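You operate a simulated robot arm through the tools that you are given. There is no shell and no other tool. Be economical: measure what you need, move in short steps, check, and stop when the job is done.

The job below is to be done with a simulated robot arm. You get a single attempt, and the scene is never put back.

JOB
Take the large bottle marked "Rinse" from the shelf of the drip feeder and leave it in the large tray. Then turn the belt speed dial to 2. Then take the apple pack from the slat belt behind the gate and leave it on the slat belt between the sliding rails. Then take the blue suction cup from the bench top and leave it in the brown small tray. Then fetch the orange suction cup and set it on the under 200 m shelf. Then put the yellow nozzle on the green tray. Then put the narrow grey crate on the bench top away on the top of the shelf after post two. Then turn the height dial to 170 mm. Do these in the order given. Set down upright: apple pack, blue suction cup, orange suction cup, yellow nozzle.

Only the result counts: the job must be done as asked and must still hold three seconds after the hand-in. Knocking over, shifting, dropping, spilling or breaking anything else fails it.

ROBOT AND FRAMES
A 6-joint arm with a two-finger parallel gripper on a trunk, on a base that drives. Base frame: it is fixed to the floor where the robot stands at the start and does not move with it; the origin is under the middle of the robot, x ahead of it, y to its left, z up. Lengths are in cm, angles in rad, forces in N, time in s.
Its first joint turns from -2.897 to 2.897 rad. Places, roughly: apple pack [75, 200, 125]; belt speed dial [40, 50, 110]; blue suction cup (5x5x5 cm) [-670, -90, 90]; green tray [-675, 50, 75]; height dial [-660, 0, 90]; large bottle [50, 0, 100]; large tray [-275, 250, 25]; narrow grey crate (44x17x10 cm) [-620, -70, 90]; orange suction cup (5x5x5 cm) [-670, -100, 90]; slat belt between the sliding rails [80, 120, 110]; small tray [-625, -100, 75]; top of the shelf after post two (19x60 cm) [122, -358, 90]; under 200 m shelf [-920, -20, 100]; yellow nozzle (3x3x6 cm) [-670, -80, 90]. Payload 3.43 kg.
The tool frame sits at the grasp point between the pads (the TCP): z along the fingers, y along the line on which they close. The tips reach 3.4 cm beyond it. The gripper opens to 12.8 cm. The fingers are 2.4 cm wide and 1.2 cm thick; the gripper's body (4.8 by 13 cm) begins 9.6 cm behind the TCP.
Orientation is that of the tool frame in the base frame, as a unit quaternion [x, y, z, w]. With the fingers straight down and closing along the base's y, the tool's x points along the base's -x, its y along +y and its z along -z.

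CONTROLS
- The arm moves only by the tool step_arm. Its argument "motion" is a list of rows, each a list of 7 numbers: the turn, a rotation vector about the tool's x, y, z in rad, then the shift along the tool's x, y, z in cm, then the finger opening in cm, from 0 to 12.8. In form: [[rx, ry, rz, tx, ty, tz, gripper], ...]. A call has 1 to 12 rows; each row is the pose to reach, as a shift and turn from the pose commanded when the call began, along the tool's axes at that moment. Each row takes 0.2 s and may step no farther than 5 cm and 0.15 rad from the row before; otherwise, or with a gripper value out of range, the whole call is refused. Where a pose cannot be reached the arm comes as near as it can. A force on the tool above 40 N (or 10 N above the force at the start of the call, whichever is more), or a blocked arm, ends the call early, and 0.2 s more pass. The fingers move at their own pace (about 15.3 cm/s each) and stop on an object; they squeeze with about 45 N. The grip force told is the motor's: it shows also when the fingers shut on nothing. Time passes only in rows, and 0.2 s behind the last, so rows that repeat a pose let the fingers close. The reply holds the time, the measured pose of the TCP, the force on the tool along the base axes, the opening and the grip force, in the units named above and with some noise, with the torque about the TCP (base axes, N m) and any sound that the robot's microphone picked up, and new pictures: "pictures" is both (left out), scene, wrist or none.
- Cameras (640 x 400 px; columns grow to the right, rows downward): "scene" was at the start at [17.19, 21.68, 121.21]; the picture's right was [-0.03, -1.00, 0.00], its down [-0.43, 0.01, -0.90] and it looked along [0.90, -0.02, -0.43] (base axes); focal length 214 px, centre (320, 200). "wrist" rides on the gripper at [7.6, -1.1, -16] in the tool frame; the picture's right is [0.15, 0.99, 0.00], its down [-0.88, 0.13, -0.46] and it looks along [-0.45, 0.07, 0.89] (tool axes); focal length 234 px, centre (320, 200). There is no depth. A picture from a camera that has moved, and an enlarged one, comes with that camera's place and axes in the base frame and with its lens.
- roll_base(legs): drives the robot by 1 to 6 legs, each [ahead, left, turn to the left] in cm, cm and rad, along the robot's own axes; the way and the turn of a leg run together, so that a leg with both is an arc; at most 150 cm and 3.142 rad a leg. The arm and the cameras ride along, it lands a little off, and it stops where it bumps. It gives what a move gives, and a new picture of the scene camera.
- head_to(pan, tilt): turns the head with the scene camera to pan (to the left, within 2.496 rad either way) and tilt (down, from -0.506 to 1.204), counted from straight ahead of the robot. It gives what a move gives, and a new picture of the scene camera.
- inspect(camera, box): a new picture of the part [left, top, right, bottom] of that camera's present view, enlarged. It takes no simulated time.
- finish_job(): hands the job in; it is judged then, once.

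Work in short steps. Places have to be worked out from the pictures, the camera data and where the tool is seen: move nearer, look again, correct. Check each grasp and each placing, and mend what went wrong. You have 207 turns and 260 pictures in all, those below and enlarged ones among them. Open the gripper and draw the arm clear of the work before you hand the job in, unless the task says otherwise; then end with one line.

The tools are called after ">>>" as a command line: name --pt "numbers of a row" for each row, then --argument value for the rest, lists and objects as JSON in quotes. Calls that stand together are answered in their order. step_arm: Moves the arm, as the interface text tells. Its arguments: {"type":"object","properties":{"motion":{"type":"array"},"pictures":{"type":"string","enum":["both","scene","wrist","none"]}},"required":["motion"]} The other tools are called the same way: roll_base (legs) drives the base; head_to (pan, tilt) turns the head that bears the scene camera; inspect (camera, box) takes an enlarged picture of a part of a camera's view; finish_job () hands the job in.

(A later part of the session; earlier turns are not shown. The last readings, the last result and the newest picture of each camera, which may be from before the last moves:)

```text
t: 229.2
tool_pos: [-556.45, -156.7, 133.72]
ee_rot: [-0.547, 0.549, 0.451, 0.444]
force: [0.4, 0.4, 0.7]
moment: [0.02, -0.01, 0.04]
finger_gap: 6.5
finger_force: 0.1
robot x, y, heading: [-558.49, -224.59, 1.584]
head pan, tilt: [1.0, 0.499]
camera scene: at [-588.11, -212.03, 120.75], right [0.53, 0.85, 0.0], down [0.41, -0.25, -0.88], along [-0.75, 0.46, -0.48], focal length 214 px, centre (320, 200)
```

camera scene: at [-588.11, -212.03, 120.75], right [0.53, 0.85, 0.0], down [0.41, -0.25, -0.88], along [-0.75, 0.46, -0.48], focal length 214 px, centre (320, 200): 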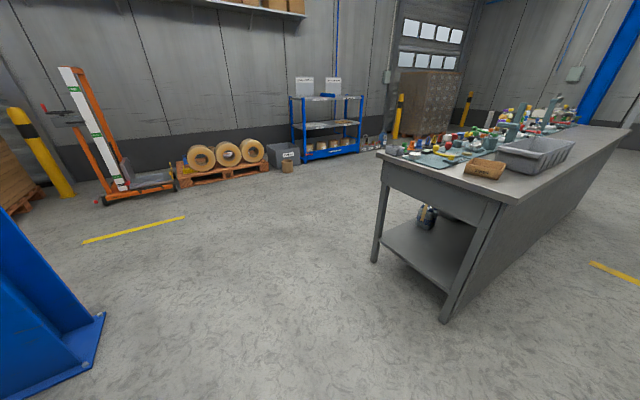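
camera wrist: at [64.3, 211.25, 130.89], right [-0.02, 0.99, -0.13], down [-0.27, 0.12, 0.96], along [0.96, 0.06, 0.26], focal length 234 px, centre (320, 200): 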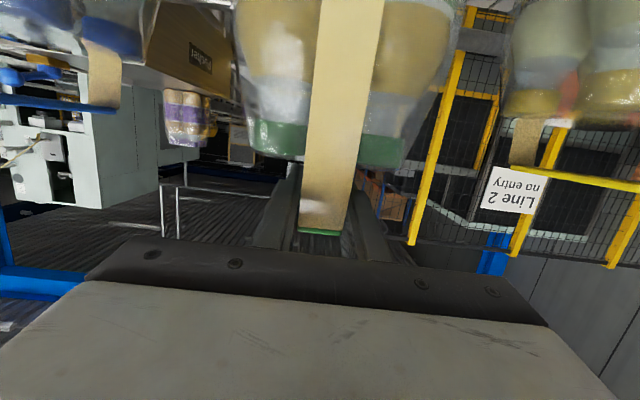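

Bench top ≈ z 82, x -678..-608, left end y≈-114; brown tray at ≈(-628,-92). I go to a station at its left end: about (-650,-180), facing +y.

>>> roll_base --legs '[[35, 0, -0.012], [0, 92, 0]]'

>>> head_to --pan -0.15 --tilt 0.55

>>> inspect --camera "scene" --box '[180, 80, 460, 260]'

```text
t: 235.9
tool_pos: [-648.47, -122.87, 133.87]
ee_rot: [-0.547, 0.549, 0.45, 0.444]
force: [-0.3, -0.4, 0.7]
moment: [-0.02, 0.0, -0.02]
finger_gap: 6.53
finger_force: 0.0
robot x, y, heading: [-650.52, -190.31, 1.58]
head pan, tilt: [1.0, 0.499]
camera scene: at [-680.18, -178.09, 120.76], right [0.53, 0.85, 0.0], down [0.41, -0.25, -0.88], along [-0.74, 0.47, -0.48], focal length 214 px, centre (320, 200)
```

scene: 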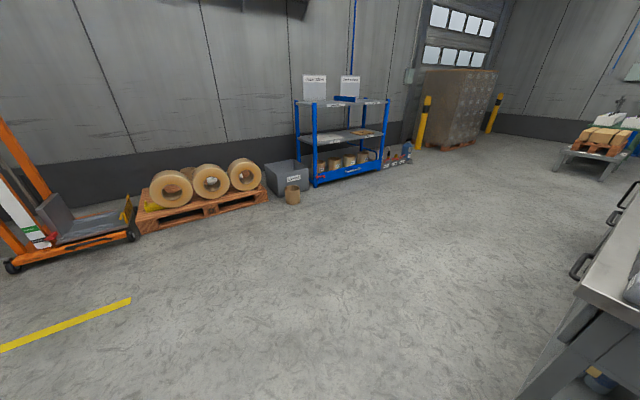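

```text
t: 237.3
tool_pos: [-648.28, -123.08, 133.97]
ee_rot: [-0.547, 0.549, 0.45, 0.444]
force: [0.0, 0.5, 0.2]
moment: [0.01, -0.01, 0.0]
finger_gap: 6.51
finger_force: 0.1
robot x, y, heading: [-650.42, -190.61, 1.581]
head pan, tilt: [-0.15, 0.55]
camera scene: at [-671.23, -174.03, 120.3], right [0.99, -0.14, 0.0], down [-0.07, -0.52, -0.85], along [0.12, 0.84, -0.52], focal length 214 px, centre (320, 200)
```

scene: 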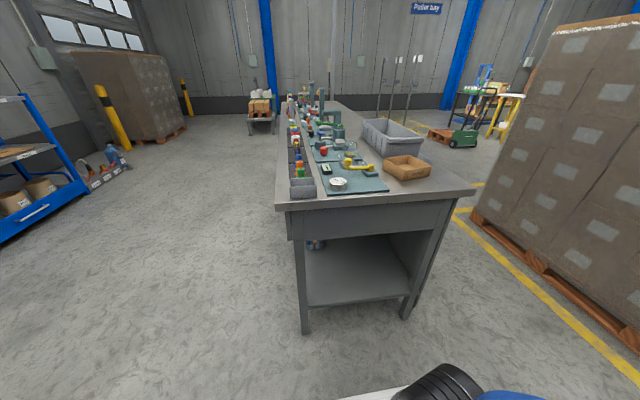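

```text
2.22 times, centred on (320, 170) of scene
camera zoom: at [-671.23, -174.03, 120.3], right [0.99, -0.14, 0.0], down [-0.07, -0.52, -0.85], along [0.12, 0.84, -0.52], focal length 477 px, centre (320, 267)
```

zoom: 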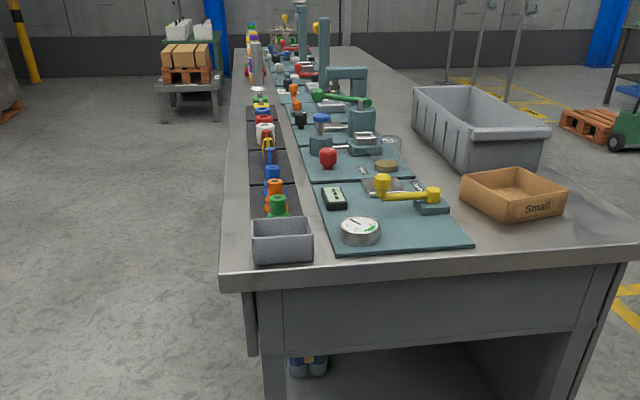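

Great view: cups in a row (green, orange, blue) near the back edge; "Small" brown tray at right. I zoom for precise positions.

>>> inspect --camera "scene" --box '[280, 110, 400, 200]'

>>> inspect --camera "scene" --box '[280, 130, 340, 200]'

```text
4.44 times, centred on (340, 155) of scene
camera zoom: at [-671.23, -174.03, 120.3], right [0.99, -0.14, 0.0], down [-0.07, -0.52, -0.85], along [0.12, 0.84, -0.52], focal length 953 px, centre (231, 400)
```

zoom: 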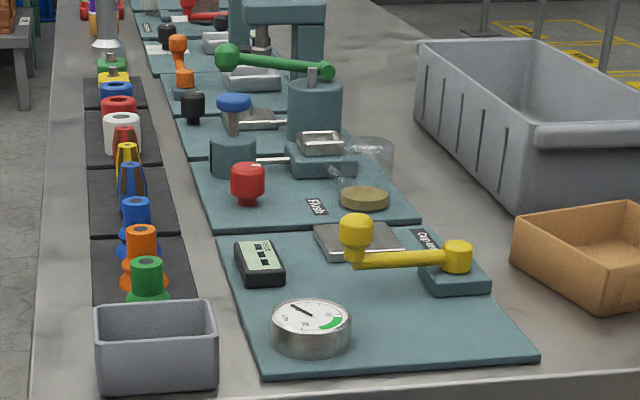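

```text
5.71 times, centred on (310, 165) of scene
camera zoom: at [-671.23, -174.03, 120.3], right [0.99, -0.14, 0.0], down [-0.07, -0.52, -0.85], along [0.12, 0.84, -0.52], focal length 1226 px, centre (377, 400)
```

zoom: 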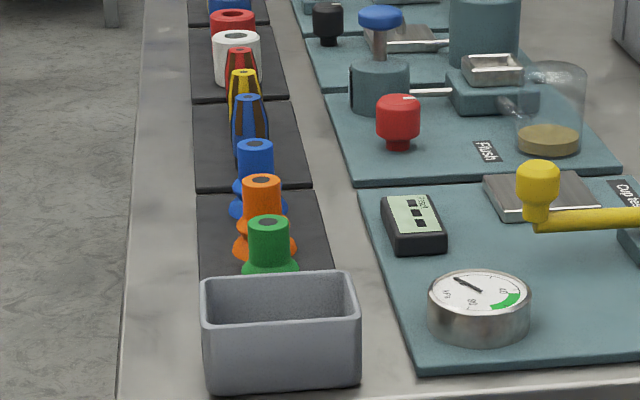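

Blue cup ≈(-667.8,-82), orange ≈(-667.7,-90), yellow nozzle ≈(-667.9,-66), small tray centre ≈(-622,-94). I bring the tool to vertical at z≈112, then drive 22 cm ahead.

>>> step_arm --pt "0 0.137 0 2.2 0 0.4 6.5" --pt "0 0.274 0 4.4 0 0.9 6.5" --pt "0 0.411 0 6.6 0 1.3 6.5" --pt "0 0.548 0 8.8 0 1.7 6.5" --pt "0 0.685 0 11 0 2.2 6.5" --pt "0 0.822 0 13.2 0 2.6 6.5" --pt "0 0.959 0 15.4 0 3 6.5" --pt "0 1.096 0 17.6 0 3.5 6.5" --pt "0 1.233 0 19.8 0 4 6.5" --pt "0 1.37 0 21.6 0 4.4 6.5" --pictures "none"

>>> roll_base --legs '[[22, 0, -0.01]]'

>>> step_arm --pt "0 0 0 0 0 0 6.5" --pictures "wrist"

```text
t: 239.5
tool_pos: [-648.73, -123.08, 111.8]
ee_rot: [0.708, -0.706, -0.003, 0.004]
force: [-0.5, 0.0, 0.1]
moment: [0.08, -0.01, -0.02]
finger_gap: 6.48
finger_force: 0.0
robot x, y, heading: [-650.41, -190.86, 1.582]
head pan, tilt: [-0.15, 0.55]
```

```text
t: 241.1
tool_pos: [-648.4, -101.23, 111.79]
ee_rot: [-0.705, 0.709, 0.002, -0.004]
force: [0.2, 0.0, 0.0]
moment: [0.0, 0.03, 0.03]
finger_gap: 6.51
finger_force: 0.1
robot x, y, heading: [-650.82, -168.92, 1.573]
head pan, tilt: [-0.15, 0.55]
camera scene: at [-671.22, -152.22, 120.3], right [0.99, -0.15, 0.0], down [-0.08, -0.52, -0.85], along [0.13, 0.84, -0.52], focal length 214 px, centre (320, 200)
```

scene: 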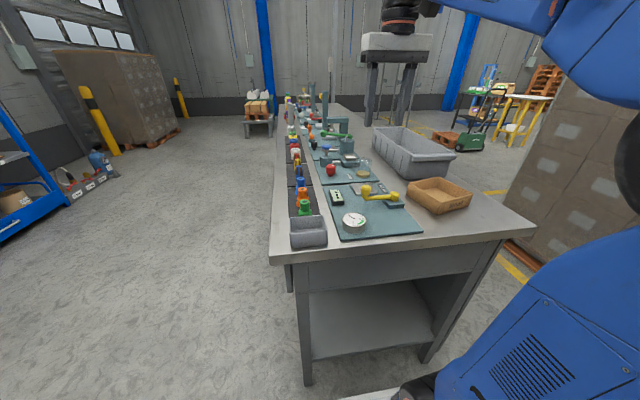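

```text
t: 241.5
tool_pos: [-648.27, -101.29, 111.86]
ee_rot: [-0.705, 0.709, 0.003, -0.004]
force: [0.0, -0.2, -0.1]
moment: [0.0, 0.0, 0.01]
finger_gap: 6.48
finger_force: 0.0
robot x, y, heading: [-650.64, -169.2, 1.574]
head pan, tilt: [-0.15, 0.55]
camera wrist: at [-647.05, -108.79, 127.94], right [-0.99, -0.14, 0.01], down [-0.12, 0.88, 0.46], along [-0.07, 0.45, -0.89], focal length 234 px, centre (320, 200)
```

wrist: 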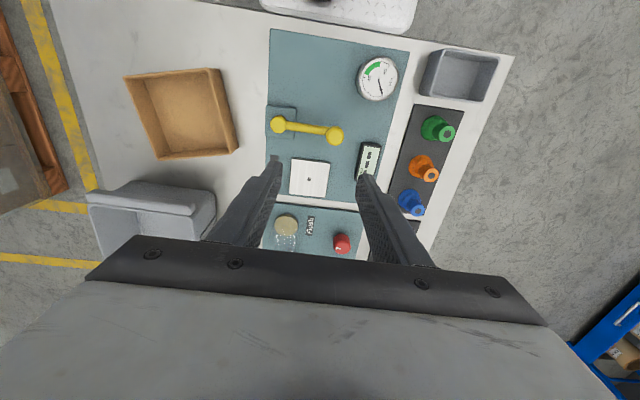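

Combining both cameras: bench z≈83.5, blue cup ≈(-669,-90), orange ≈(-669.2,-96.7), cup tops ≈89. I move above the blue cup at z≈103 to verify.

>>> step_arm --pt "0 0 0 -2 4 1 6" --pt "0 0 0 -4 8 2 6" --pt "0 0 0 -6 12 4 6" --pt "0 0 0 -8 16 6 6" --pt "0 0 0 -10.5 19.5 8 6" --pt "0 0 0 -11.4 20.7 9 6" --pictures "wrist"

>>> inspect --camera "wrist" --box '[240, 80, 400, 200]'

```text
t: 242.9
tool_pos: [-669.14, -89.8, 102.91]
ee_rot: [-0.705, 0.709, 0.004, -0.004]
force: [0.0, 0.2, 0.5]
moment: [0.02, 0.0, 0.0]
finger_gap: 5.99
finger_force: 0.0
robot x, y, heading: [-650.46, -168.99, 1.572]
head pan, tilt: [-0.15, 0.55]
camera wrist: at [-667.97, -97.35, 119.01], right [-0.99, -0.14, 0.01], down [-0.12, 0.88, 0.46], along [-0.07, 0.45, -0.89], focal length 234 px, centre (320, 200)
```

wrist: 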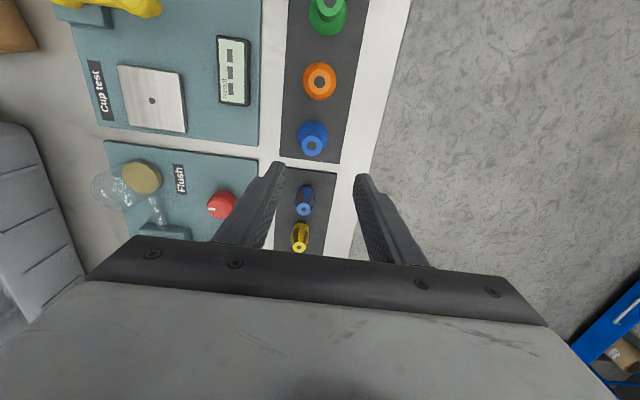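

```text
3.33 times, centred on (320, 140) of wrist
camera zoom: at [-667.97, -97.35, 119.01], right [-0.99, -0.14, 0.01], down [-0.12, 0.88, 0.46], along [-0.07, 0.45, -0.89], focal length 781 px, centre (320, 400)
```

zoom: 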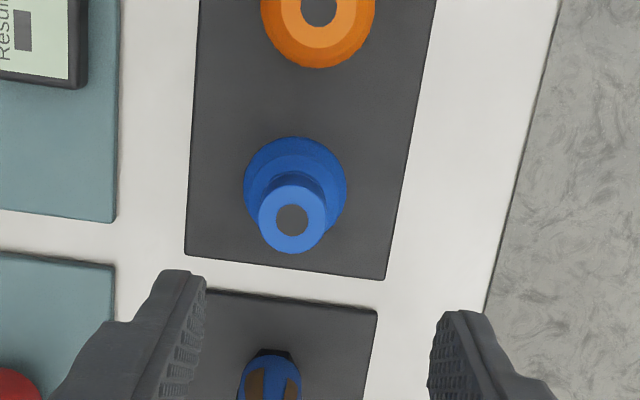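

Blue cup axis at (-668.2,-89.9). I shift 0.9 cm and descend to z≈90.2 to grip its upper cylinder.

>>> step_arm --pt "0 0 0 0.1 -0.9 4.3 6" --pt "0 0 0 0.1 -0.9 8.5 6" --pt "0 0 0 0.1 -0.9 11 6" --pt "0 0 0 0.1 -0.9 12.7 6" --pictures "wrist"

>>> inspect --camera "scene" --box '[260, 130, 360, 230]'

```text
t: 243.9
tool_pos: [-668.19, -90.12, 90.28]
ee_rot: [-0.705, 0.709, 0.003, -0.004]
force: [0.6, 0.1, 0.6]
moment: [0.01, 0.03, -0.01]
finger_gap: 6.04
finger_force: 0.0
robot x, y, heading: [-650.69, -169.07, 1.569]
head pan, tilt: [-0.15, 0.55]
camera wrist: at [-666.93, -97.5, 106.32], right [-0.99, -0.14, 0.01], down [-0.12, 0.88, 0.46], along [-0.07, 0.45, -0.89], focal length 234 px, centre (320, 200)
```

wrist: 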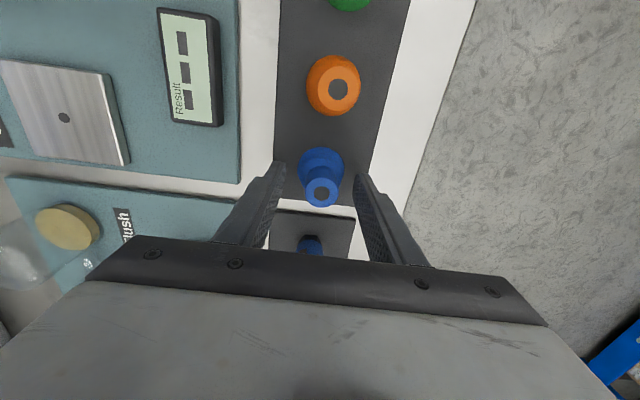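

```text
4.00 times, centred on (310, 180) of scene
camera zoom: at [-671.23, -152.22, 120.3], right [0.99, -0.15, 0.0], down [-0.08, -0.52, -0.85], along [0.13, 0.84, -0.52], focal length 858 px, centre (360, 280)
```

zoom: 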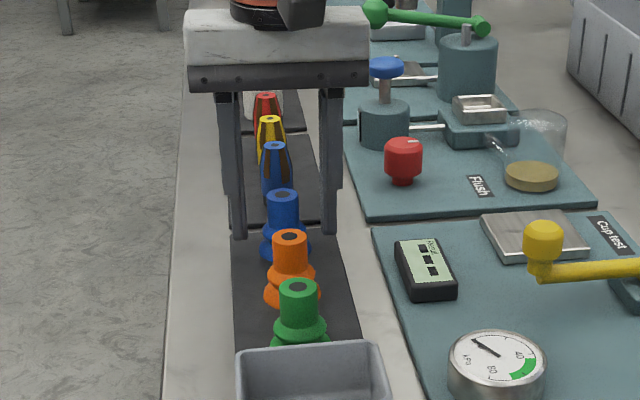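

Slight y correction (+0.5), then close on the cup and lift a little.

>>> step_arm --pt "0 0 0 -0.5 0 0.2 6" --pt "0 0 0 -0.5 0 0.2 3" --pt "0 0 0 -0.5 0 0.2 1.5" --pt "0 0 0 -0.5 0 0.2 1.5" --pictures "none"

>>> step_arm --pt "0 0 0 0 0 -3 1.5" --pt "0 0 0 0 0 -8 1.5" --pt "0 0 0 0 0 -12 1.5" --pictures "wrist"

```text
t: 244.9
tool_pos: [-668.13, -89.59, 90.14]
ee_rot: [-0.705, 0.709, 0.003, -0.004]
force: [0.1, 0.5, -0.3]
moment: [-0.01, -0.04, 0.0]
finger_gap: 3.05
finger_force: 44.6
robot x, y, heading: [-650.65, -169.0, 1.571]
head pan, tilt: [-0.15, 0.55]
```

```text
t: 245.7
tool_pos: [-667.86, -89.38, 102.0]
ee_rot: [-0.705, 0.709, 0.003, -0.004]
force: [-0.6, 0.3, -0.9]
moment: [-0.02, 0.0, 0.03]
finger_gap: 3.05
finger_force: 45.4
robot x, y, heading: [-650.54, -169.2, 1.573]
head pan, tilt: [-0.15, 0.55]
camera wrist: at [-666.71, -96.84, 118.13], right [-0.99, -0.14, 0.01], down [-0.12, 0.88, 0.46], along [-0.07, 0.45, -0.89], focal length 234 px, centre (320, 200)
```

wrist: 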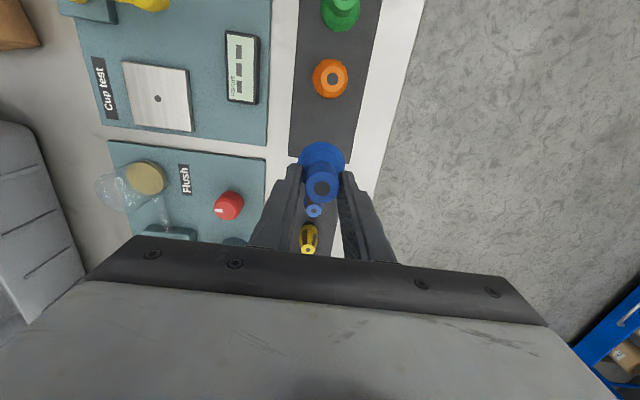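

Cup held. I carry it at height toward the brown small tray (≈(-626,-100)).

>>> step_arm --pt "0 0 0 0 0 -4 1.5" --pt "0 0 0 1.1 -4.5 -4 1.5" --pt "0 0 0 2.2 -9 -4 1.5" --pt "0 0 0 3.3 -13.5 -4 1.5" --pt "0 0 0 4.4 -18 -4 1.5" --pt "0 0 0 5.5 -22.5 -4 1.5" --pt "0 0 0 6.6 -27 -4 1.5" --pt "0 0 0 7.7 -31.5 -4 1.5" --pt "0 0 0 8.8 -36 -4 1.5" --pt "0 0 0 10 -40 -4 1.5" --pt "0 0 0 11 -42 -4 1.5" --pictures "wrist"

```text
t: 248.1
tool_pos: [-625.86, -100.7, 105.71]
ee_rot: [-0.705, 0.709, 0.003, -0.004]
force: [0.7, 0.6, -0.4]
moment: [-0.02, 0.02, 0.01]
finger_gap: 2.28
finger_force: 45.2
robot x, y, heading: [-650.55, -168.92, 1.572]
head pan, tilt: [-0.15, 0.55]
camera wrist: at [-624.72, -108.1, 121.82], right [-0.99, -0.14, 0.01], down [-0.12, 0.88, 0.46], along [-0.07, 0.45, -0.89], focal length 234 px, centre (320, 200)
```

wrist: 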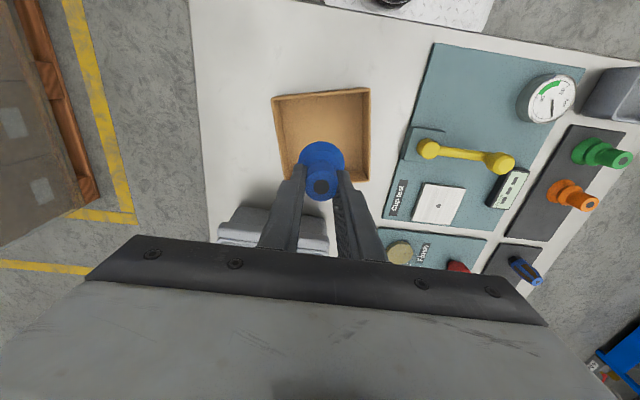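

The finger gap dropped from 3.05 to 2.28 — I check whether the cup is slipping.

>>> inspect --camera "wrist" --box '[240, 80, 400, 260]'

>>> inspect --camera "scene" --box '[340, 80, 480, 220]'

```text
2.22 times, centred on (320, 170) of wrist
camera zoom: at [-624.72, -108.1, 121.82], right [-0.99, -0.14, 0.01], down [-0.12, 0.88, 0.46], along [-0.07, 0.45, -0.89], focal length 520 px, centre (320, 267)
```

zoom: 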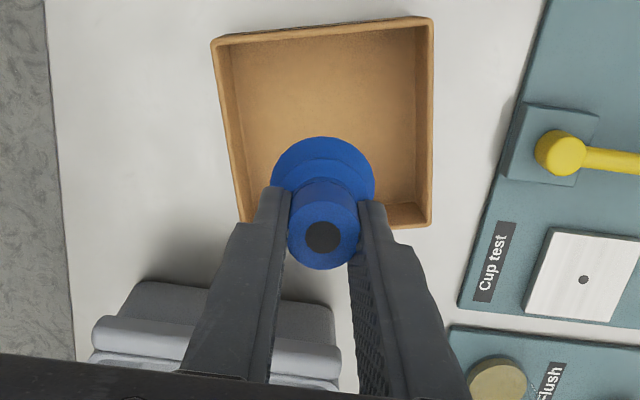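

```text
2.86 times, centred on (410, 150) of scene
camera zoom: at [-671.23, -152.22, 120.3], right [0.99, -0.15, 0.0], down [-0.08, -0.52, -0.85], along [0.13, 0.84, -0.52], focal length 613 px, centre (63, 343)
```

zoom: 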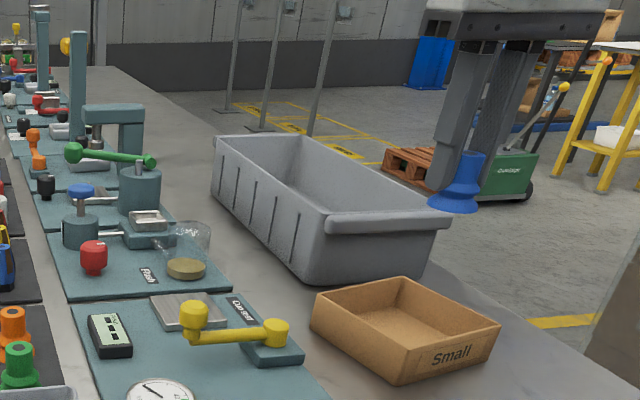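

The cup is still centred under the TCP and at the same height, over the tray centre (≈(-626.5,-101)). I lower it into the tray.

>>> step_arm --pt "0 0 0 0 0.4 5 1.5" --pt "0 0 0 0 0.4 10 1.5" --pt "0 0 0 0 0.4 13.5 1.5" --pt "0 0 0 0 0.4 14.5 1.5" --pt "0 0 0 0 0.4 15 1.5" --pt "0 0 0 0 0.4 15.4 1.5" --pt "0 0 0 0 0.4 15.8 1.5" --pictures "none"

>>> inspect --camera "scene" --box '[380, 130, 480, 220]'

```text
refused: row 1 steps farther than a row can; nothing moved
```

```text
4.44 times, centred on (430, 175) of scene
camera zoom: at [-671.23, -152.22, 120.3], right [0.99, -0.15, 0.0], down [-0.08, -0.52, -0.85], along [0.13, 0.84, -0.52], focal length 953 px, centre (-169, 311)
```

zoom: 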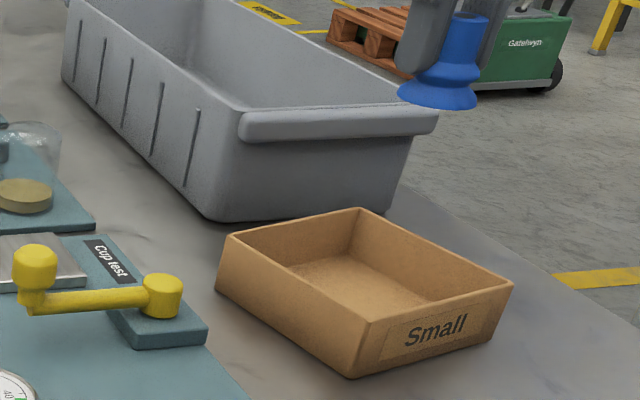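

First step was marginally too long; retrying with smaller steps.

>>> step_arm --pt "0 0 0 0 0.3 4.5 1.5" --pt "0 0 0 0 0.4 9 1.5" --pt "0 0 0 0 0.4 13 1.5" --pt "0 0 0 0 0.4 14.3 1.5" --pt "0 0 0 0 0.4 14.8 1.5" --pt "0 0 0 0 0.4 15.2 1.5" --pt "0 0 0 0 0.4 15.5 1.5" --pictures "wrist"

>>> inspect --camera "scene" --box '[380, 130, 480, 220]'

```text
t: 249.7
tool_pos: [-626.71, -100.63, 90.22]
ee_rot: [-0.706, 0.709, 0.004, -0.003]
force: [-2.2, 1.2, 15.8]
moment: [-0.13, -0.07, -0.02]
finger_gap: 2.29
finger_force: 44.6
robot x, y, heading: [-650.4, -168.66, 1.576]
head pan, tilt: [-0.15, 0.55]
camera wrist: at [-625.47, -108.18, 106.41], right [-0.99, -0.14, 0.01], down [-0.12, 0.88, 0.46], along [-0.07, 0.45, -0.89], focal length 234 px, centre (320, 200)
```

wrist: 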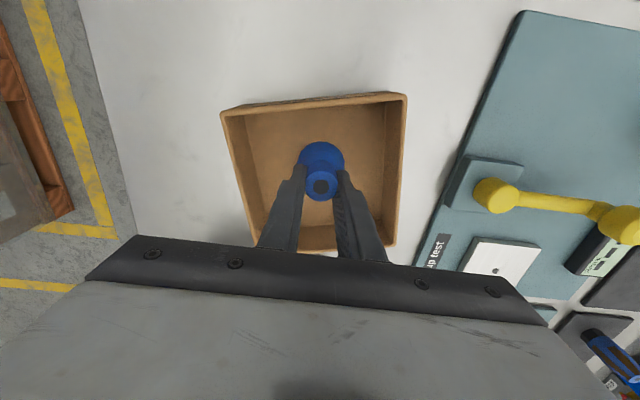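

```text
4.44 times, centred on (430, 175) of scene
camera zoom: at [-671.25, -152.26, 120.3], right [0.99, -0.15, 0.0], down [-0.08, -0.52, -0.85], along [0.13, 0.84, -0.52], focal length 953 px, centre (-169, 311)
```

zoom: 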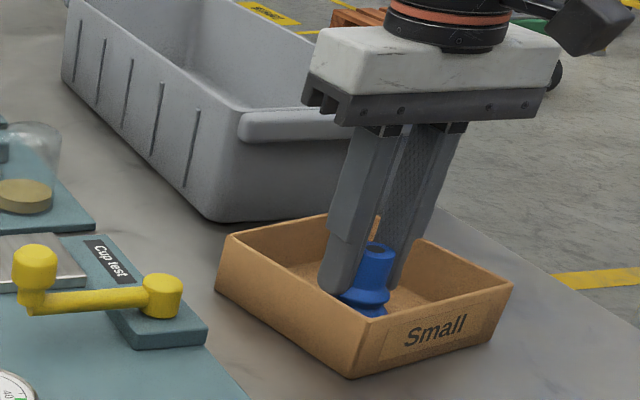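

Contact (≈16 N). I open the fingers and lift straight up.

>>> step_arm --pt "0 0 0 0 0 -0.1 2.6" --pt "0 0 0 0 0 -0.1 4" --pt "0 0 0 0 0 -0.1 5.5" --pt "0 0 0 0 0 -0.1 5.5" --pt "0 0 0 0 0 -4 5.5" --pt "0 0 0 0 0 -8 5.5" --pt "0 0 0 0 0 -13 5.5" --pt "0 0 0 0 0 -17 5.5" --pictures "wrist"

>>> inspect --camera "wrist" --box '[240, 80, 400, 200]'

```text
t: 251.5
tool_pos: [-626.53, -100.62, 107.15]
ee_rot: [-0.705, 0.709, 0.004, -0.004]
force: [0.3, -1.0, 0.5]
moment: [-0.01, -0.02, 0.02]
finger_gap: 5.49
finger_force: 0.1
robot x, y, heading: [-650.85, -169.08, 1.573]
head pan, tilt: [-0.15, 0.55]
camera wrist: at [-625.36, -108.06, 123.32], right [-0.99, -0.14, 0.01], down [-0.12, 0.88, 0.46], along [-0.07, 0.45, -0.89], focal length 234 px, centre (320, 200)
```

wrist: 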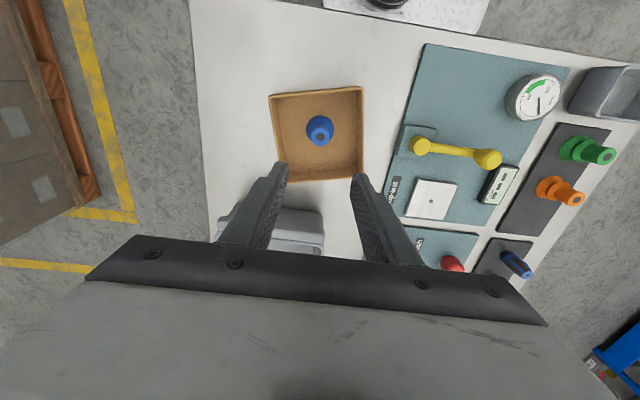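

```text
3.33 times, centred on (320, 140) of wrist
camera zoom: at [-625.36, -108.06, 123.32], right [-0.99, -0.14, 0.01], down [-0.12, 0.88, 0.46], along [-0.07, 0.45, -0.89], focal length 781 px, centre (320, 400)
```

zoom: 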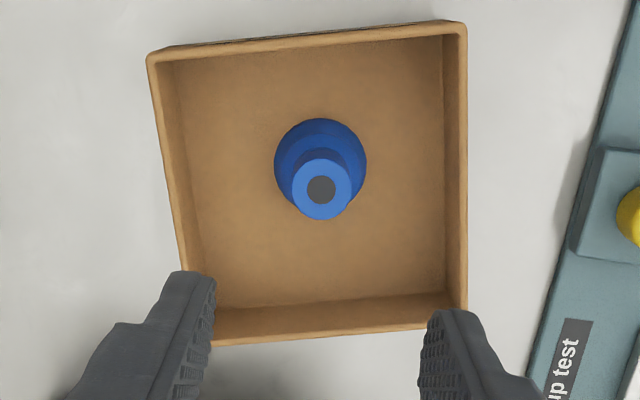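

Blue cup stands upright in the small tray. Now over to the orange cup at ≈(-668.5,-96.6).

>>> step_arm --pt "0 0 0 -0.4 4.5 0 6" --pt "0 0 0 -0.9 9 0 6" --pt "0 0 0 -1.3 13.5 0 6" --pt "0 0 0 -1.7 18 0 6" --pt "0 0 0 -2.2 22.5 0 6" --pt "0 0 0 -2.6 27 0 6" --pt "0 0 0 -3 31.5 0 6" --pt "0 0 0 -3.5 36 0 6" --pt "0 0 0 -4 40 1 6" --pt "0 0 0 -4 42 4 6" --pictures "wrist"

>>> inspect --camera "wrist" --box '[240, 80, 400, 200]'

```text
t: 253.7
tool_pos: [-668.55, -96.57, 103.66]
ee_rot: [-0.704, 0.71, 0.002, -0.005]
force: [0.3, -0.5, 0.0]
moment: [0.02, 0.02, -0.03]
finger_gap: 6.01
finger_force: 0.0
robot x, y, heading: [-650.54, -169.16, 1.573]
head pan, tilt: [-0.15, 0.55]
camera wrist: at [-667.37, -104.04, 119.79], right [-0.99, -0.14, 0.01], down [-0.12, 0.88, 0.46], along [-0.07, 0.45, -0.89], focal length 234 px, centre (320, 200)
```

wrist: 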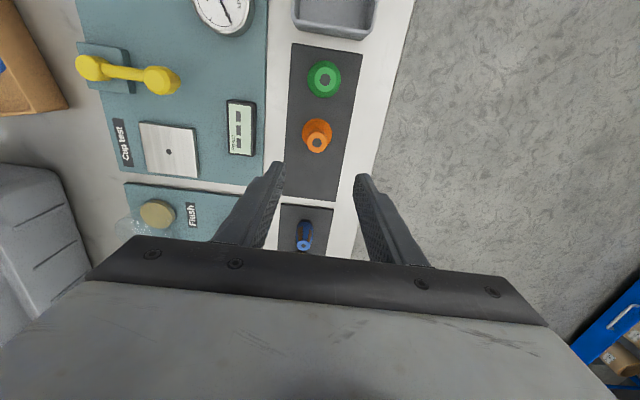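

```text
3.33 times, centred on (320, 140) of wrist
camera zoom: at [-667.37, -104.04, 119.79], right [-0.99, -0.14, 0.01], down [-0.12, 0.88, 0.46], along [-0.07, 0.45, -0.89], focal length 781 px, centre (320, 400)
```

zoom: 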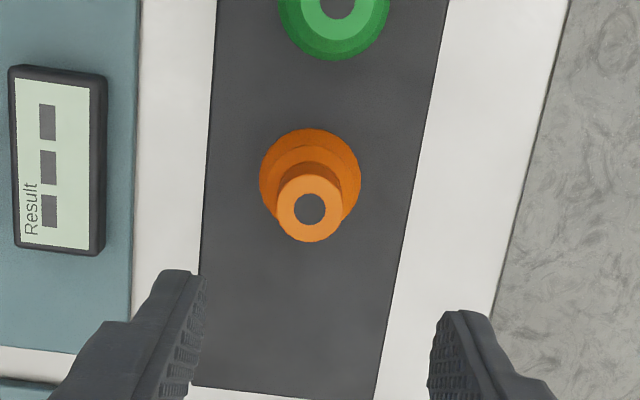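

Orange cup axis at (-668.2,-96.6): aligned. I descend, grip, and lift.

>>> step_arm --pt "0 0 0 0 -0.2 4.5 6" --pt "0 0 0 0 -0.2 9 6" --pt "0 0 0 0 -0.2 12 6" --pt "0 0 0 0 -0.2 13.5 6" --pt "0 0 0 0 -0.2 13.5 3" --pt "0 0 0 0 -0.2 13.5 1.5" --pt "0 0 0 0 -0.2 13.5 1.5" --pictures "none"

>>> step_arm --pt "0 0 0 0 0 -3 1.5" --pt "0 0 0 0 0 -8 1.5" --pt "0 0 0 0 0 -13 1.5" --pt "0 0 0 0 0 -18 1.5" --pt "0 0 0 0 0 -22 1.5" --pictures "wrist"

>>> inspect --camera "wrist" --box '[240, 80, 400, 240]'

```text
t: 255.3
tool_pos: [-668.26, -96.49, 90.21]
ee_rot: [-0.706, 0.709, 0.005, -0.004]
force: [2.2, -1.6, 14.4]
moment: [-0.18, -0.33, 0.0]
finger_gap: 2.35
finger_force: 44.9
robot x, y, heading: [-650.39, -169.02, 1.575]
head pan, tilt: [-0.15, 0.55]
```

```text
t: 256.5
tool_pos: [-668.13, -96.54, 111.93]
ee_rot: [-0.705, 0.709, 0.003, -0.003]
force: [0.4, 0.0, 0.3]
moment: [0.02, -0.01, 0.0]
finger_gap: 2.31
finger_force: 45.4
robot x, y, heading: [-650.21, -169.0, 1.572]
head pan, tilt: [-0.15, 0.55]
camera wrist: at [-667.05, -104.0, 128.05], right [-0.99, -0.14, 0.01], down [-0.12, 0.88, 0.46], along [-0.07, 0.45, -0.89], focal length 234 px, centre (320, 200)
```

wrist: 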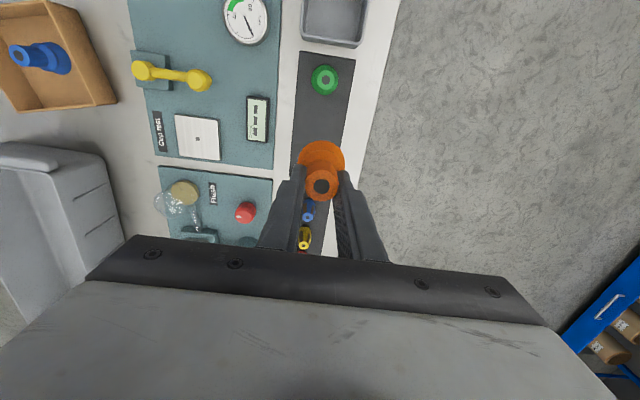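

```text
2.50 times, centred on (320, 160) of wrist
camera zoom: at [-667.05, -104.0, 128.05], right [-0.99, -0.14, 0.01], down [-0.12, 0.88, 0.46], along [-0.07, 0.45, -0.89], focal length 585 px, centre (320, 300)
```

zoom: 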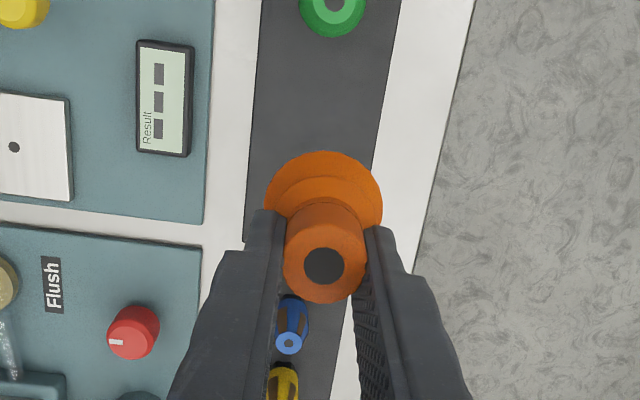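

Orange cup held. I strafe left (−x) to x≈-800, turn to face −x, and move along to face the rack.

>>> roll_base --legs '[[0, 145, 0], [0, 0, 1.57], [0, -125, 0]]'

>>> head_to --pan -0.1 --tilt 0.35

>>> inspect --camera "scene" --box '[220, 80, 460, 240]'

```text
t: 273.4
tool_pos: [-868.37, -63.79, 111.86]
ee_rot: [1.0, 0.009, 0.001, 0.004]
force: [-1.0, -0.3, -0.8]
moment: [0.01, -0.01, 0.01]
finger_gap: 2.3
finger_force: 45.2
robot x, y, heading: [-795.98, -44.17, -3.116]
head pan, tilt: [-0.15, 0.55]
camera scene: at [-812.63, -65.47, 120.3], right [0.12, 0.99, 0.0], down [0.52, -0.07, -0.85], along [-0.85, 0.11, -0.52], focal length 214 px, centre (320, 200)
```

scene: 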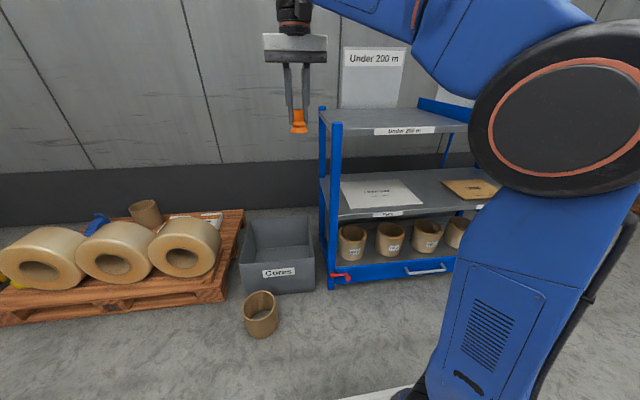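

```text
t: 274.2
tool_pos: [-868.24, -63.78, 111.82]
ee_rot: [1.0, 0.009, 0.001, 0.004]
force: [0.1, 0.7, 0.4]
moment: [0.01, -0.02, -0.06]
finger_gap: 2.28
finger_force: 45.0
robot x, y, heading: [-796.58, -44.29, -3.118]
head pan, tilt: [-0.099, 0.351]
camera scene: at [-813.01, -65.9, 122.11], right [0.07, 1.0, 0.0], down [0.34, -0.03, -0.94], along [-0.94, 0.07, -0.34], focal length 214 px, centre (320, 200)
```

scene: 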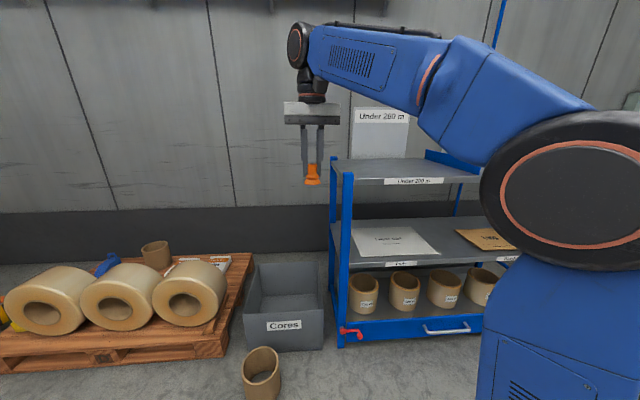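

```text
2.50 times, centred on (340, 160) of scene
camera zoom: at [-813.01, -65.9, 122.11], right [0.07, 1.0, 0.0], down [0.34, -0.03, -0.94], along [-0.94, 0.07, -0.34], focal length 536 px, centre (270, 300)
```

zoom: 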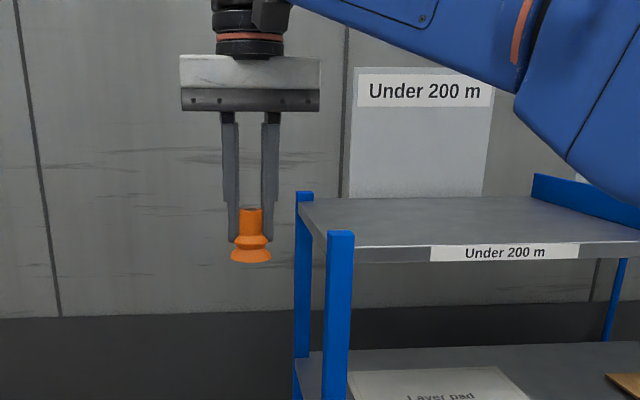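

Shelf "Under 200 m": front edge x≈-899, back ≈-940, y≈-46..8, surface z≈99.6. I raise 2 cm, strafe so TCP y≈-22, and drive closer.

>>> step_arm --pt "0 0 0 0 0 -2 1.5" --pictures "none"

>>> roll_base --legs '[[0, -41, -0.025], [28, 0, 0]]'

>>> inspect --camera "scene" --box '[220, 60, 460, 220]'

```text
t: 274.6
tool_pos: [-868.23, -63.66, 113.76]
ee_rot: [1.0, 0.009, 0.001, 0.004]
force: [0.4, 0.5, -1.1]
moment: [0.02, 0.0, -0.02]
finger_gap: 2.27
finger_force: 44.7
robot x, y, heading: [-796.55, -44.09, -3.114]
head pan, tilt: [-0.099, 0.351]
```

```text
t: 278.6
tool_pos: [-897.34, -21.0, 113.88]
ee_rot: [1.0, -0.007, 0.001, 0.004]
force: [-0.2, 0.3, 0.0]
moment: [-0.01, 0.04, 0.01]
finger_gap: 2.28
finger_force: 45.2
robot x, y, heading: [-824.65, -4.18, 3.135]
head pan, tilt: [-0.099, 0.351]
camera scene: at [-842.2, -25.0, 122.12], right [0.11, 0.99, 0.0], down [0.34, -0.04, -0.94], along [-0.93, 0.1, -0.34], focal length 214 px, centre (320, 200)
```

scene: 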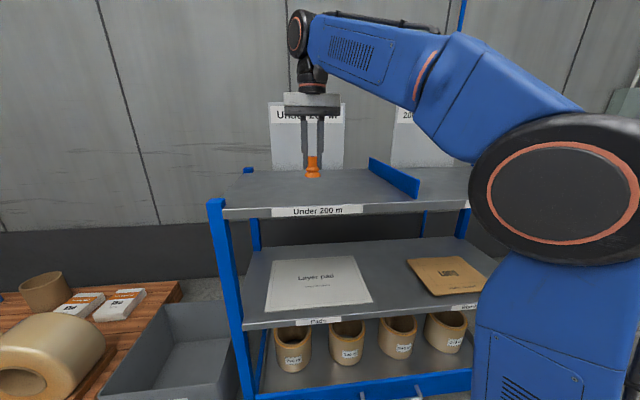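

```text
2.50 times, centred on (340, 140) of scene
camera zoom: at [-842.2, -25.0, 122.12], right [0.11, 0.99, 0.0], down [0.34, -0.04, -0.94], along [-0.93, 0.1, -0.34], focal length 536 px, centre (270, 350)
```

zoom: 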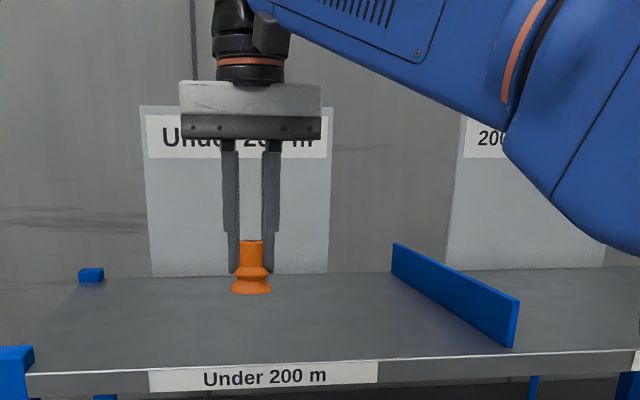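

Aligned over the section. I extend 16 cm inward and lower to ≈106.5, then feel for contact.

>>> step_arm --pt "0 0 0 -4 0 0 1.5" --pt "0 0 0 -8 0 0 1.5" --pt "0 0 0 -12 0 0 1.5" --pt "0 0 0 -16 0 0 1.5" --pt "0 0 0 -16 0 4 1.5" --pt "0 0 0 -16 0 7 1.5" --pictures "none"

>>> step_arm --pt "0 0 0 0 0 0.4 1.5" --pt "0 0 0 0 0 0.8 1.5" --pt "0 0 0 0 0 1.1 1.5" --pictures "none"

>>> inspect --camera "scene" --box '[260, 100, 400, 220]'

```text
t: 280.0
tool_pos: [-913.29, -20.79, 106.58]
ee_rot: [1.0, -0.007, 0.001, 0.004]
force: [0.6, 0.0, 0.1]
moment: [0.03, -0.01, -0.02]
finger_gap: 2.28
finger_force: 45.3
out of reach, approached as far as the arm can: row 4
robot x, y, heading: [-824.65, -3.79, 3.137]
head pan, tilt: [-0.099, 0.351]
```

```text
t: 280.8
tool_pos: [-913.29, -20.87, 105.57]
ee_rot: [1.0, -0.007, 0.0, 0.004]
force: [-0.4, 0.4, 0.2]
moment: [0.01, 0.03, 0.01]
finger_gap: 2.28
finger_force: 45.4
robot x, y, heading: [-824.98, -4.11, 3.129]
head pan, tilt: [-0.099, 0.351]
```

```text
3.33 times, centred on (330, 160) of scene
camera zoom: at [-842.2, -25.0, 122.12], right [0.11, 0.99, 0.0], down [0.34, -0.04, -0.94], along [-0.93, 0.1, -0.34], focal length 715 px, centre (287, 333)
```

zoom: 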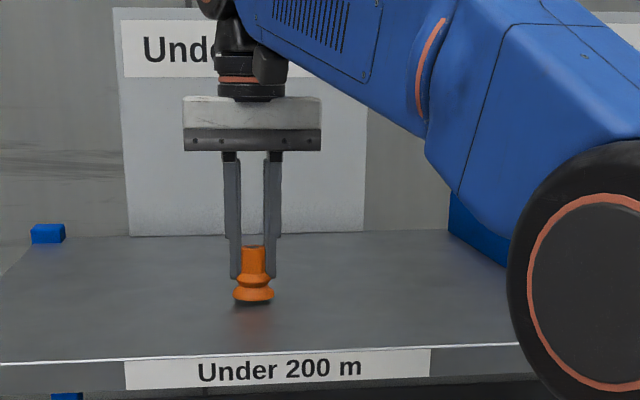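

Nearly touching (small shadow gap). I continue down in fine steps until contact.

>>> step_arm --pt "0 0 0 0 0 0.3 1.5" --pt "0 0 0 0 0 0.6 1.5" --pt "0 0 0 0 0 0.9 1.5" --pictures "none"

```text
t: 281.6
tool_pos: [-913.39, -20.81, 104.74]
ee_rot: [1.0, -0.007, -0.001, 0.004]
force: [-7.0, -3.6, 17.3]
moment: [0.09, 0.16, 0.1]
finger_gap: 2.27
finger_force: 44.8
robot x, y, heading: [-824.41, -4.26, 3.138]
head pan, tilt: [-0.099, 0.351]
```

Contact. I release and lift away.

>>> step_arm --pt "0 0 0 0 0 -0.1 2.6" --pt "0 0 0 0 0 -0.1 4" --pt "0 0 0 0 0 -0.1 5.5" --pt "0 0 0 0 0 -0.1 5.5" --pt "0 0 0 0 0 -4 5.5" --pt "0 0 0 0 0 -9 5.5" --pictures "none"

>>> roll_base --legs '[[-30, 0, 0]]'

>>> inspect --camera "scene" --box '[240, 80, 400, 220]'

```text
t: 283.0
tool_pos: [-912.71, -20.48, 112.47]
ee_rot: [1.0, -0.008, -0.001, 0.005]
force: [-1.1, 0.6, -1.1]
moment: [0.02, -0.04, 0.0]
finger_gap: 5.51
finger_force: 0.0
out of reach, approached as far as the arm can: row 6
robot x, y, heading: [-824.5, -3.89, 3.137]
head pan, tilt: [-0.099, 0.351]
```

```text
t: 285.1
tool_pos: [-882.42, -20.58, 112.44]
ee_rot: [1.0, -0.008, -0.001, 0.006]
force: [0.4, 0.1, 0.2]
moment: [-0.02, -0.03, -0.01]
finger_gap: 5.52
finger_force: 0.0
robot x, y, heading: [-794.19, -4.07, 3.136]
head pan, tilt: [-0.099, 0.351]
camera scene: at [-811.85, -25.2, 122.12], right [0.11, 0.99, 0.0], down [0.34, -0.04, -0.94], along [-0.93, 0.1, -0.34], focal length 214 px, centre (320, 200)
```

scene: 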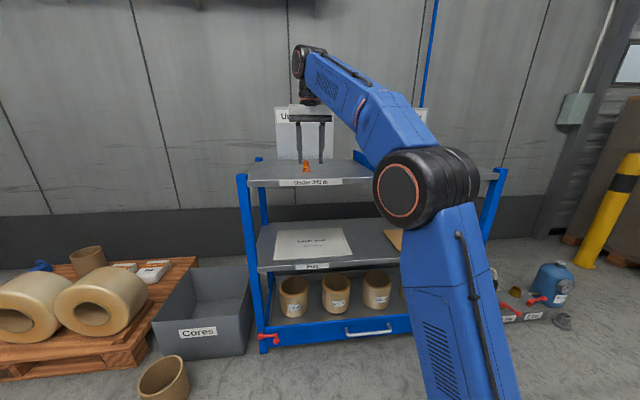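

```text
2.86 times, centred on (320, 150) of scene
camera zoom: at [-811.85, -25.2, 122.12], right [0.11, 0.99, 0.0], down [0.34, -0.04, -0.94], along [-0.93, 0.1, -0.34], focal length 613 px, centre (320, 343)
```

zoom: 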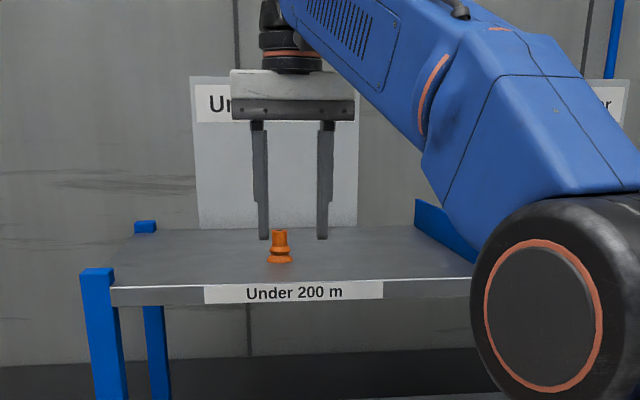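

Orange cup stands upright on the Under 200 m shelf. Next the yellow nozzle (≈(-668.4,-74.8)); I tuck, turn to face the bench from behind and strafe to it.

>>> step_arm --pt "0 0 0 5 0 0 6" --pt "0 0 0 10 0 0 6" --pt "0 0 0 15 0 0 6" --pt "0 0 0 20 0 0 6" --pictures "none"

>>> roll_base --legs '[[0, 0, 3.14], [0, -85, 0.007]]'

>>> head_to --pan -0.3 --tilt 0.5

```text
t: 286.1
tool_pos: [-862.25, -20.86, 112.02]
ee_rot: [1.0, -0.008, -0.001, 0.005]
force: [-0.6, -0.3, -0.6]
moment: [0.03, -0.07, -0.02]
finger_gap: 6.01
finger_force: 0.1
robot x, y, heading: [-794.17, -4.87, 3.135]
head pan, tilt: [-0.099, 0.351]
```

```text
t: 297.9
tool_pos: [-730.28, -75.84, 111.95]
ee_rot: [0.03, 1.0, 0.006, 0.002]
force: [-0.5, -0.7, -0.3]
moment: [-0.02, 0.03, -0.02]
finger_gap: 6.01
finger_force: 0.1
robot x, y, heading: [-798.58, -89.94, -0.046]
head pan, tilt: [-0.099, 0.351]
camera scene: at [-780.41, -69.63, 122.12], right [-0.15, -0.99, 0.0], down [-0.34, 0.05, -0.94], along [0.93, -0.14, -0.34], focal length 214 px, centre (320, 200)
```

scene: 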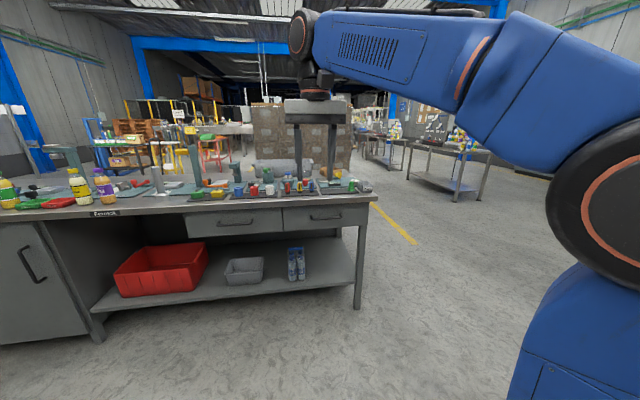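

```text
t: 298.6
tool_pos: [-730.23, -75.95, 111.98]
ee_rot: [0.029, 1.0, 0.005, 0.002]
force: [-0.7, 0.5, -0.3]
moment: [-0.01, -0.03, 0.0]
finger_gap: 6.03
finger_force: 0.1
robot x, y, heading: [-799.11, -90.01, -0.051]
head pan, tilt: [-0.3, 0.499]
camera scene: at [-781.07, -71.36, 120.76], right [-0.34, -0.94, 0.0], down [-0.45, 0.16, -0.88], along [0.83, -0.3, -0.48], focal length 214 px, centre (320, 200)
```

scene: 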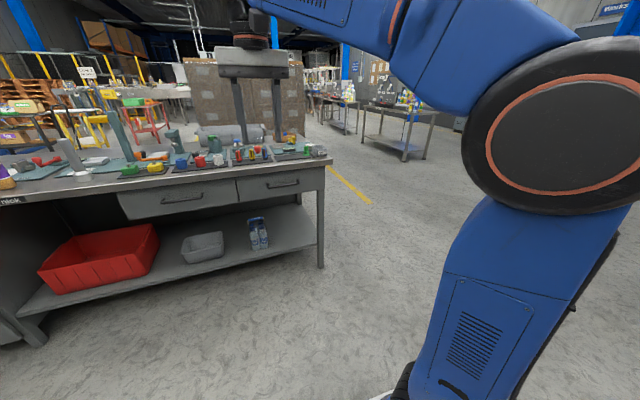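

I correct the heading and drive 50 cm ahead so the TCP comes over the back edge of the bench.

>>> roll_base --legs '[[50, 0, 0.05]]'

>>> step_arm --pt "0 0 0 0 0 3 5" --pictures "wrist"

```text
t: 301.6
tool_pos: [-679.13, -74.52, 111.94]
ee_rot: [0.008, 1.0, 0.006, 0.002]
force: [-0.1, 0.5, 0.0]
moment: [0.0, 0.0, -0.02]
finger_gap: 5.97
finger_force: 0.1
robot x, y, heading: [-747.28, -91.33, -0.006]
head pan, tilt: [-0.3, 0.499]
camera scene: at [-730.1, -72.12, 120.75], right [-0.3, -0.95, 0.0], down [-0.46, 0.14, -0.88], along [0.84, -0.27, -0.48], focal length 214 px, centre (320, 200)
```

scene: 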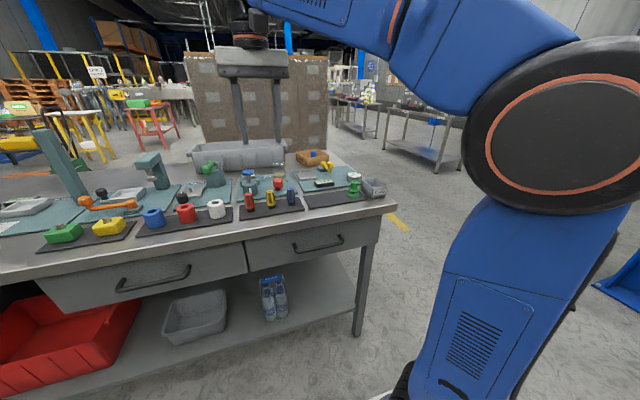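

```text
t: 302.0
tool_pos: [-679.1, -74.2, 109.11]
ee_rot: [0.009, 1.0, 0.005, 0.003]
force: [-0.3, 0.2, -0.3]
moment: [-0.01, -0.02, 0.02]
finger_gap: 5.0
finger_force: 0.1
robot x, y, heading: [-746.73, -91.25, -0.006]
head pan, tilt: [-0.3, 0.499]
camera wrist: at [-686.82, -75.44, 125.18], right [-0.13, 0.99, 0.01], down [0.88, 0.11, 0.46], along [0.45, 0.07, -0.89], focal length 234 px, centre (320, 200)
```

wrist: 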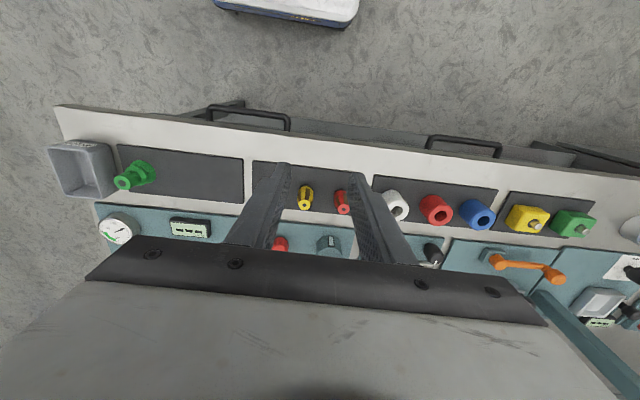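

I see the yellow nozzle between red and blue ones. Zoom for position.

>>> inspect --camera "wrist" --box '[240, 140, 380, 240]'

>>> inspect --camera "scene" --box '[200, 160, 320, 240]'

```text
4.00 times, centred on (310, 190) of wrist
camera zoom: at [-686.82, -75.44, 125.18], right [-0.13, 0.99, 0.01], down [0.88, 0.11, 0.46], along [0.45, 0.07, -0.89], focal length 937 px, centre (360, 240)
```

zoom: 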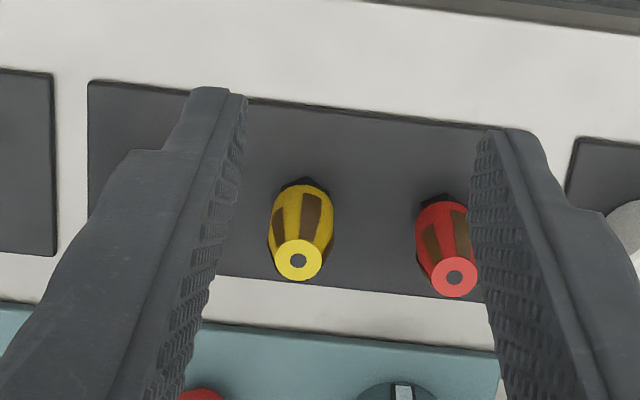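

```text
5.00 times, centred on (260, 200) of scene
camera zoom: at [-730.11, -72.12, 120.75], right [-0.3, -0.95, 0.0], down [-0.46, 0.14, -0.88], along [0.84, -0.27, -0.48], focal length 1072 px, centre (620, 200)
```

zoom: 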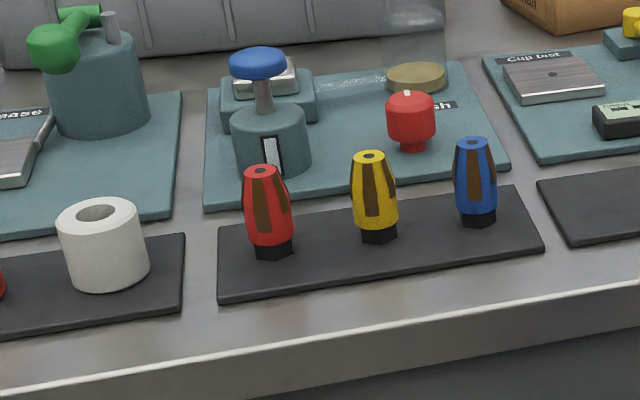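

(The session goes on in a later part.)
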